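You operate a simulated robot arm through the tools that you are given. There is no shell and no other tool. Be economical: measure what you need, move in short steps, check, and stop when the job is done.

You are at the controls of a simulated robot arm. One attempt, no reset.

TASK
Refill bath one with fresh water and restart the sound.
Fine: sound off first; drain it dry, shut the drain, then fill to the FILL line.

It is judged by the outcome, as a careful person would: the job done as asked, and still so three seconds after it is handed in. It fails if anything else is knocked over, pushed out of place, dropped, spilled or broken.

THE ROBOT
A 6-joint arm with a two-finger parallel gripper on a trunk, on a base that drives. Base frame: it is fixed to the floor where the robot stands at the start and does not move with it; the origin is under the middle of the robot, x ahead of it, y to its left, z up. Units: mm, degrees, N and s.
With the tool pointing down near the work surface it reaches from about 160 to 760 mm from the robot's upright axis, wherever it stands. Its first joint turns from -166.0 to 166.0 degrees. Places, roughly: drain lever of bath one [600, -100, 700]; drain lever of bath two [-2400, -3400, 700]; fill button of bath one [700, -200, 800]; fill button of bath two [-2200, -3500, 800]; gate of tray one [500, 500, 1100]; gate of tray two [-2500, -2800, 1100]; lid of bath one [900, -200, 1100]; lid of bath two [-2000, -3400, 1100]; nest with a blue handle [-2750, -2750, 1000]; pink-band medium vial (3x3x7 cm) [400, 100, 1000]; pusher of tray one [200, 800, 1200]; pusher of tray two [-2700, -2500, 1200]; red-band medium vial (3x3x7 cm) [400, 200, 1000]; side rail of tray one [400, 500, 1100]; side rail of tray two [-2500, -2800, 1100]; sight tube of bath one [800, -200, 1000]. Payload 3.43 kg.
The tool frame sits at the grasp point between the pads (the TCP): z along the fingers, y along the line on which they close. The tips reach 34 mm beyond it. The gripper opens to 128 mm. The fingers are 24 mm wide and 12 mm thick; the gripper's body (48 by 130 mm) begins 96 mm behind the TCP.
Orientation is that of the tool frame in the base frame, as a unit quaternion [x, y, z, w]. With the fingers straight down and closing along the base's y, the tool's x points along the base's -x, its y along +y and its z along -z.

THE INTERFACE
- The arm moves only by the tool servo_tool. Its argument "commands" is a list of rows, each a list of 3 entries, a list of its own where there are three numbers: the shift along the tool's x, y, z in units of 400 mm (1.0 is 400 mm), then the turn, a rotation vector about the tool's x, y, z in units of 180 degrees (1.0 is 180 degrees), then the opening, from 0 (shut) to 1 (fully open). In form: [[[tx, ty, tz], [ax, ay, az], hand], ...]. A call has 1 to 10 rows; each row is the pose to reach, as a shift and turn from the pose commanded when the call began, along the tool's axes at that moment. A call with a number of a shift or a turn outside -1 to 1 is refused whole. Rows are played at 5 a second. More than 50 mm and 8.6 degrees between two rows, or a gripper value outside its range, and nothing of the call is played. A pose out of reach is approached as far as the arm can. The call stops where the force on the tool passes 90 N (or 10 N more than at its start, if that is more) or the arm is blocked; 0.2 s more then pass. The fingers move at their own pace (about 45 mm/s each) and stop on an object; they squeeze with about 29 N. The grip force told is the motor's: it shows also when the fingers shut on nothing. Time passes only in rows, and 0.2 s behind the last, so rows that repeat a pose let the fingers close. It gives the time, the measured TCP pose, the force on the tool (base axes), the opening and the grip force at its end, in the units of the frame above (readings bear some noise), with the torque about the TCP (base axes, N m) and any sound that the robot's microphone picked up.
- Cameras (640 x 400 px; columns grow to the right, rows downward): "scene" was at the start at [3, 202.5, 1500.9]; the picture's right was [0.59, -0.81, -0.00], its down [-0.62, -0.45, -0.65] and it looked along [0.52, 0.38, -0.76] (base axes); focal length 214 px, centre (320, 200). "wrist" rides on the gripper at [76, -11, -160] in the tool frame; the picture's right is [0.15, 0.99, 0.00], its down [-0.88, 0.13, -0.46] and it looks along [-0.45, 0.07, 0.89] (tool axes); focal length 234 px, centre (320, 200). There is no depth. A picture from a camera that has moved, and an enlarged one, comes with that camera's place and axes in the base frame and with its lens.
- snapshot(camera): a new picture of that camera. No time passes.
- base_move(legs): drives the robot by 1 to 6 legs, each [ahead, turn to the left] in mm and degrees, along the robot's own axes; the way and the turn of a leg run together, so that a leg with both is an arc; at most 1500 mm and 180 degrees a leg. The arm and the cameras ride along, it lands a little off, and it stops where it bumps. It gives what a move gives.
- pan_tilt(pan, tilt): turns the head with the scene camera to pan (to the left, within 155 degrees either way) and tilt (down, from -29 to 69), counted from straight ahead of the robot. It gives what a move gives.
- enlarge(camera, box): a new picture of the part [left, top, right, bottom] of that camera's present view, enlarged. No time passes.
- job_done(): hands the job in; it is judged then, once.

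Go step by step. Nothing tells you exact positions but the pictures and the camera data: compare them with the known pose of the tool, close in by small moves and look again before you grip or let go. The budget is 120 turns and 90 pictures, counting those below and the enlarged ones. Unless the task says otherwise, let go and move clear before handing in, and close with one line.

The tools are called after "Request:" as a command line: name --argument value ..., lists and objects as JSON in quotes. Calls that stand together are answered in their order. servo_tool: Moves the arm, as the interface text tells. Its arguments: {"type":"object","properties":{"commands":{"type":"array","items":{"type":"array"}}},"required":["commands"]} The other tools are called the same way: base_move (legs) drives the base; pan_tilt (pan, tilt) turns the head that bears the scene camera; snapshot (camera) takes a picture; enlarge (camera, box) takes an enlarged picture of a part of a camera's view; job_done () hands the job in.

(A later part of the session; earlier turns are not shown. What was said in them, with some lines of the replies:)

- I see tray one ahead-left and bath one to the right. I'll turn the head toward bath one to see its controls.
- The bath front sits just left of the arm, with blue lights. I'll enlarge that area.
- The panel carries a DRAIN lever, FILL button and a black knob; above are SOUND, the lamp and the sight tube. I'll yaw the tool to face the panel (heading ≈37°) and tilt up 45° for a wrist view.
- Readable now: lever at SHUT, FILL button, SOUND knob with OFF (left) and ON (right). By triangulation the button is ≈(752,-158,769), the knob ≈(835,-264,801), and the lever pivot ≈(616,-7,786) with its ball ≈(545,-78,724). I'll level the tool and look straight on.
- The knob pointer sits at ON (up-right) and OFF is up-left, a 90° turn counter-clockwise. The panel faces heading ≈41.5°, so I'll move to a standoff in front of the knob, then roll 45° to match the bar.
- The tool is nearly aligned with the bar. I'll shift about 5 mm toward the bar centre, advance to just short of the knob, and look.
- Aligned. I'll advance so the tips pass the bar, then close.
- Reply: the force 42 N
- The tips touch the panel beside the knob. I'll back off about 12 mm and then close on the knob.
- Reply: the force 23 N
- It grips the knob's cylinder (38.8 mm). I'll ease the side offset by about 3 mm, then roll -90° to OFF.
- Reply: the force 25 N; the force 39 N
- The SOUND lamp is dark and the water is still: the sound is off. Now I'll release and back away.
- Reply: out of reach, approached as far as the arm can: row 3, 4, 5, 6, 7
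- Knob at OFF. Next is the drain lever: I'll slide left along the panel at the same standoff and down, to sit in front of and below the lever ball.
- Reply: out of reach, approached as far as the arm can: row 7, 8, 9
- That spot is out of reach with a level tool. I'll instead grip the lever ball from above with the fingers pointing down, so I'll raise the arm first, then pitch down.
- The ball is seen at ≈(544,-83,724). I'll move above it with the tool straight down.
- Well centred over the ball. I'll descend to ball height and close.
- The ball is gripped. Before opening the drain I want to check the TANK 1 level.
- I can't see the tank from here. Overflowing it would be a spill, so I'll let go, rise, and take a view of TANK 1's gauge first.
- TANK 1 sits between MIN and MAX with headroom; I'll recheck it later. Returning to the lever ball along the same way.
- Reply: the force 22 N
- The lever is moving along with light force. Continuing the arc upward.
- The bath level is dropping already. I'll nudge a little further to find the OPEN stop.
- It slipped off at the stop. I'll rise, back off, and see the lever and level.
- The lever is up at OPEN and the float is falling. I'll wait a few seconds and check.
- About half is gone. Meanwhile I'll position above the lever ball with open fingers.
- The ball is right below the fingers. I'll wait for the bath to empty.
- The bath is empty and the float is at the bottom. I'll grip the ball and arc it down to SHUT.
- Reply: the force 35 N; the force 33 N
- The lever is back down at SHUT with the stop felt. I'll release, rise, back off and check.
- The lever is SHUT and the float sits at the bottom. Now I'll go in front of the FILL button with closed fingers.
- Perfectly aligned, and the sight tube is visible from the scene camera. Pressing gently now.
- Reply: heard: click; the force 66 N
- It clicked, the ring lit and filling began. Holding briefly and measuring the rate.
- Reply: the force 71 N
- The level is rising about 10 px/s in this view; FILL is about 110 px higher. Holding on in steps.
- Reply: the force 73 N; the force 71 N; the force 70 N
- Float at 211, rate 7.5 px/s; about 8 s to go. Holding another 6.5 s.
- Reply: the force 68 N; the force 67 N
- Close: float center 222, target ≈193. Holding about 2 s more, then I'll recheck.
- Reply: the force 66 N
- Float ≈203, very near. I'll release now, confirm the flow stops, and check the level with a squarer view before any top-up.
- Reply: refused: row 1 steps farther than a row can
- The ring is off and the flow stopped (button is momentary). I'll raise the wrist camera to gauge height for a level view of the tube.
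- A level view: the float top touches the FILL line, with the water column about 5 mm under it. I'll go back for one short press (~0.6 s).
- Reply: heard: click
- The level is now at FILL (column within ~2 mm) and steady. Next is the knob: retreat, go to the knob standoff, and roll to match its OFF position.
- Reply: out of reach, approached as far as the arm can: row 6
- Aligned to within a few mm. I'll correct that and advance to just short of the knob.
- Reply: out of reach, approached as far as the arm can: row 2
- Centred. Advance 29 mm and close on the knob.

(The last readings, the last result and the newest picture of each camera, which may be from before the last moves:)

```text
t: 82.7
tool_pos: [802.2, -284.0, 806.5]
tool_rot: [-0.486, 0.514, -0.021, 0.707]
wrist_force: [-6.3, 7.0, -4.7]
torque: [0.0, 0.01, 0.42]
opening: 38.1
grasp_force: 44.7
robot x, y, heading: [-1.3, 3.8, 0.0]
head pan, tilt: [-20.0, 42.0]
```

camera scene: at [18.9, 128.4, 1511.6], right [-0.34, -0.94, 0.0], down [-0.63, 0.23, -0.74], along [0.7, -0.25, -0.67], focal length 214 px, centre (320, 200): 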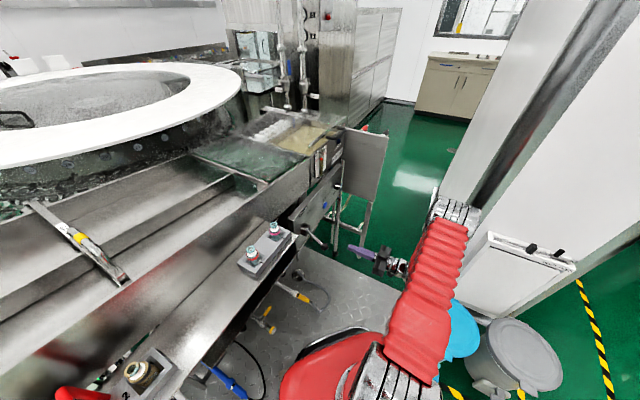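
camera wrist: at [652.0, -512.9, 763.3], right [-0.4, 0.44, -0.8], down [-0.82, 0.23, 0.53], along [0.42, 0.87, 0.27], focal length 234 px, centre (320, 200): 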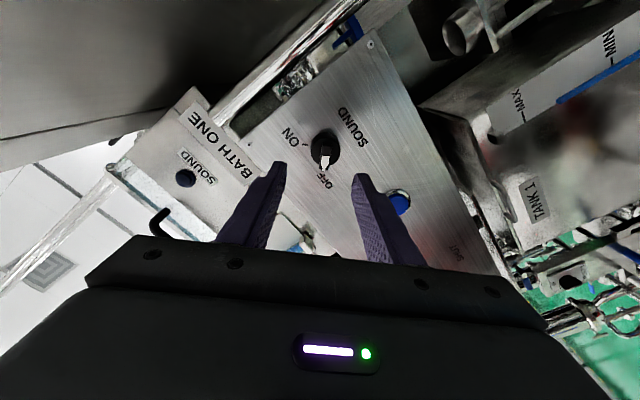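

Gripped with little side load. Now I'll roll +92° to ON.

Request:
servo_tool --commands '[[[0, 0, 0], [0, 0, 0.045], 0], [[0, 0, 0], [0, 0, 0.09], 0], [[0, 0, 0], [0, 0, 0.135], 0], [[0, 0, 0], [0, 0, 0.18], 0], [[0, 0, 0], [0, 0, 0.225], 0], [[0, 0, 0], [0, 0, 0.27], 0], [[0, 0, 0], [0, 0, 0.315], 0], [[0, 0, 0], [0, 0, 0.36], 0], [[0, 0, 0], [0, 0, 0.405], 0], [[0, 0, 0], [0, 0, 0.45], 0]]'

Request:
servo_tool --commands '[[[0, 0, 0], [0, 0, 0.03], 0], [[0, 0, 0], [0, 0, 0.06], 0]]'

Request:
enlarge --camera "wrist" --box '[240, 120, 400, 220]'

Request:
enlarge --camera "scene" --box '[290, 110, 390, 190]'

```text
t: 84.8
tool_pos: [804.2, -288.0, 806.1]
tool_rot: [-0.034, 0.707, 0.443, 0.55]
wrist_force: [5.0, 3.6, -11.5]
torque: [-0.08, 0.04, -0.38]
opening: 38.0
grasp_force: 44.5
robot x, y, heading: [-0.4, -5.3, 0.0]
head pan, tilt: [-20.0, 42.0]
```

```text
t: 85.5
tool_pos: [805.4, -287.6, 807.4]
tool_rot: [0.034, 0.707, 0.493, 0.507]
wrist_force: [11.3, -2.3, -11.6]
torque: [-0.6, -0.3, -0.41]
opening: 38.2
grasp_force: 45.1
robot x, y, heading: [1.6, 1.2, 0.0]
head pan, tilt: [-20.0, 42.0]
```

```text
4.00 times, centred on (320, 170) of wrist
camera zoom: at [653.3, -357.3, 747.5], right [-0.52, 0.59, 0.62], down [0.03, -0.72, 0.7], along [0.85, 0.38, 0.36], focal length 937 px, centre (320, 320)
```

zoom: 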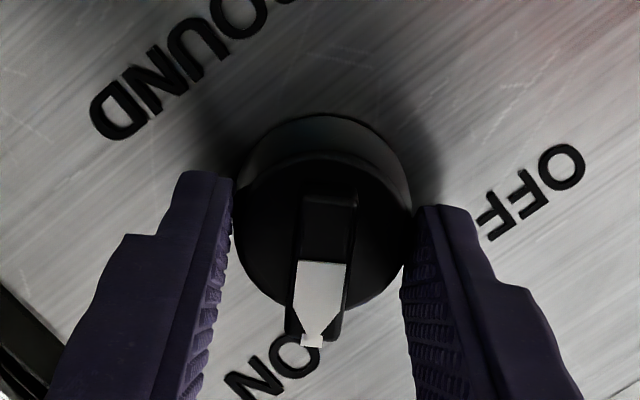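

```text
5.00 times, centred on (340, 150) of scene
camera zoom: at [20.1, 128.1, 1511.6], right [-0.34, -0.94, 0.0], down [-0.63, 0.23, -0.74], along [0.7, -0.25, -0.67], focal length 1072 px, centre (220, 450)
```

zoom: 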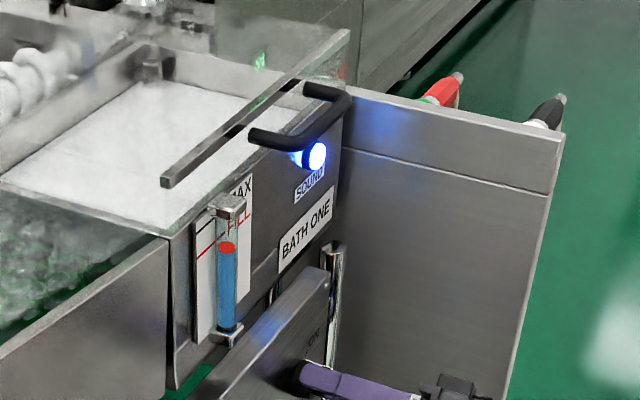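

The SOUND lamp is lit and the bath is agitating, with the level at FILL. I'll release, back off, and verify everything.

Request:
servo_tool --commands '[[[0, 0, 0], [0, 0, 0], 0.5], [[0, 0, 0], [0, 0, 0], 0.5], [[0, 0, -0.05], [0, 0, 0], 0.5], [[0, 0, -0.15], [0, 0, 0], 0.5], [[0, 0, -0.25], [0, 0, 0], 0.5], [[0, 0, -0.35], [0, 0, 0], 0.5]]'

Request:
snapshot --camera "wrist"

Request:
enlarge --camera "scene" --box '[260, 110, 400, 250]'

Request:
enlarge --camera "scene" --box '[300, 140, 340, 180]'

```text
t: 86.8
tool_pos: [697.9, -379.3, 807.3]
tool_rot: [0.031, 0.707, 0.494, 0.506]
wrist_force: [0.1, 0.0, -0.2]
torque: [0.01, 0.0, 0.02]
opening: 64.0
grasp_force: 0.1
robot x, y, heading: [-1.1, -2.1, -0.1]
head pan, tilt: [-20.0, 42.0]
```

```text
19 pictures are left
camera wrist: at [547.3, -449.9, 748.0], right [-0.52, 0.59, 0.62], down [0.03, -0.72, 0.7], along [0.85, 0.38, 0.36], focal length 234 px, centre (320, 200)
```

wrist: 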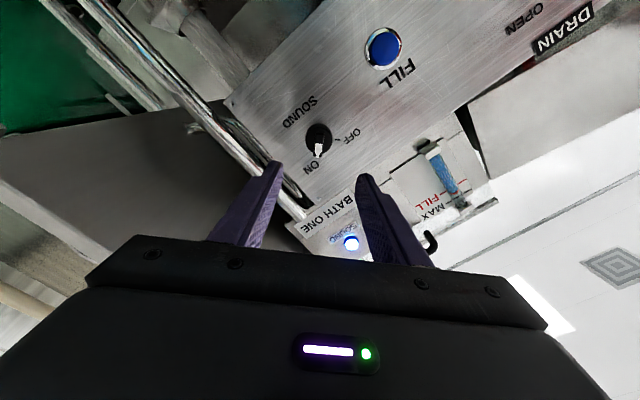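

```text
2.86 times, centred on (330, 180) of scene
camera zoom: at [19.3, 128.2, 1511.6], right [-0.34, -0.94, 0.0], down [-0.63, 0.23, -0.74], along [0.7, -0.25, -0.67], focal length 613 px, centre (291, 257)
```

zoom: 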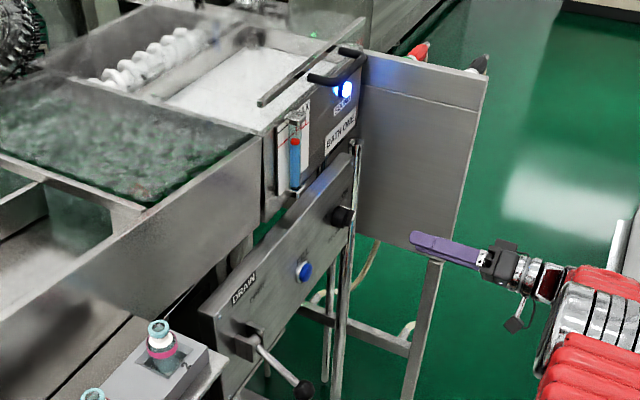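

```text
10.00 times, centred on (320, 160) of scene
camera zoom: at [19.3, 128.2, 1511.6], right [-0.34, -0.94, 0.0], down [-0.63, 0.23, -0.74], along [0.7, -0.25, -0.67], focal length 2145 px, centre (320, 600)
```

zoom: 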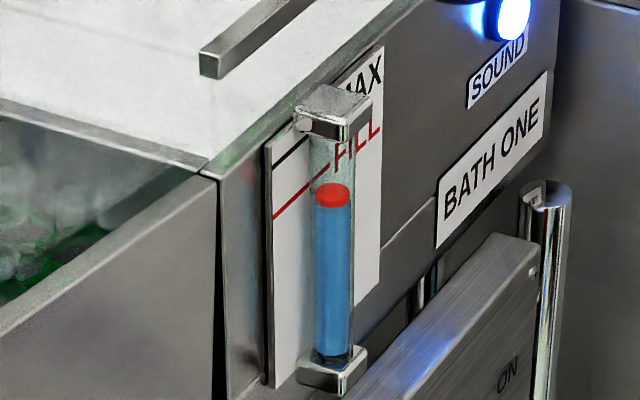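

The level is unchanged at FILL, the drain is shut, the sound is on and the arm is clear. Handing in.

Request:
job_done

```text
The job is handed in.
```

Bath one was drained dry, the drain shut, and the bath refilled with fresh water to the FILL line (within about 2 mm). The sound is back on and the arm is clear.
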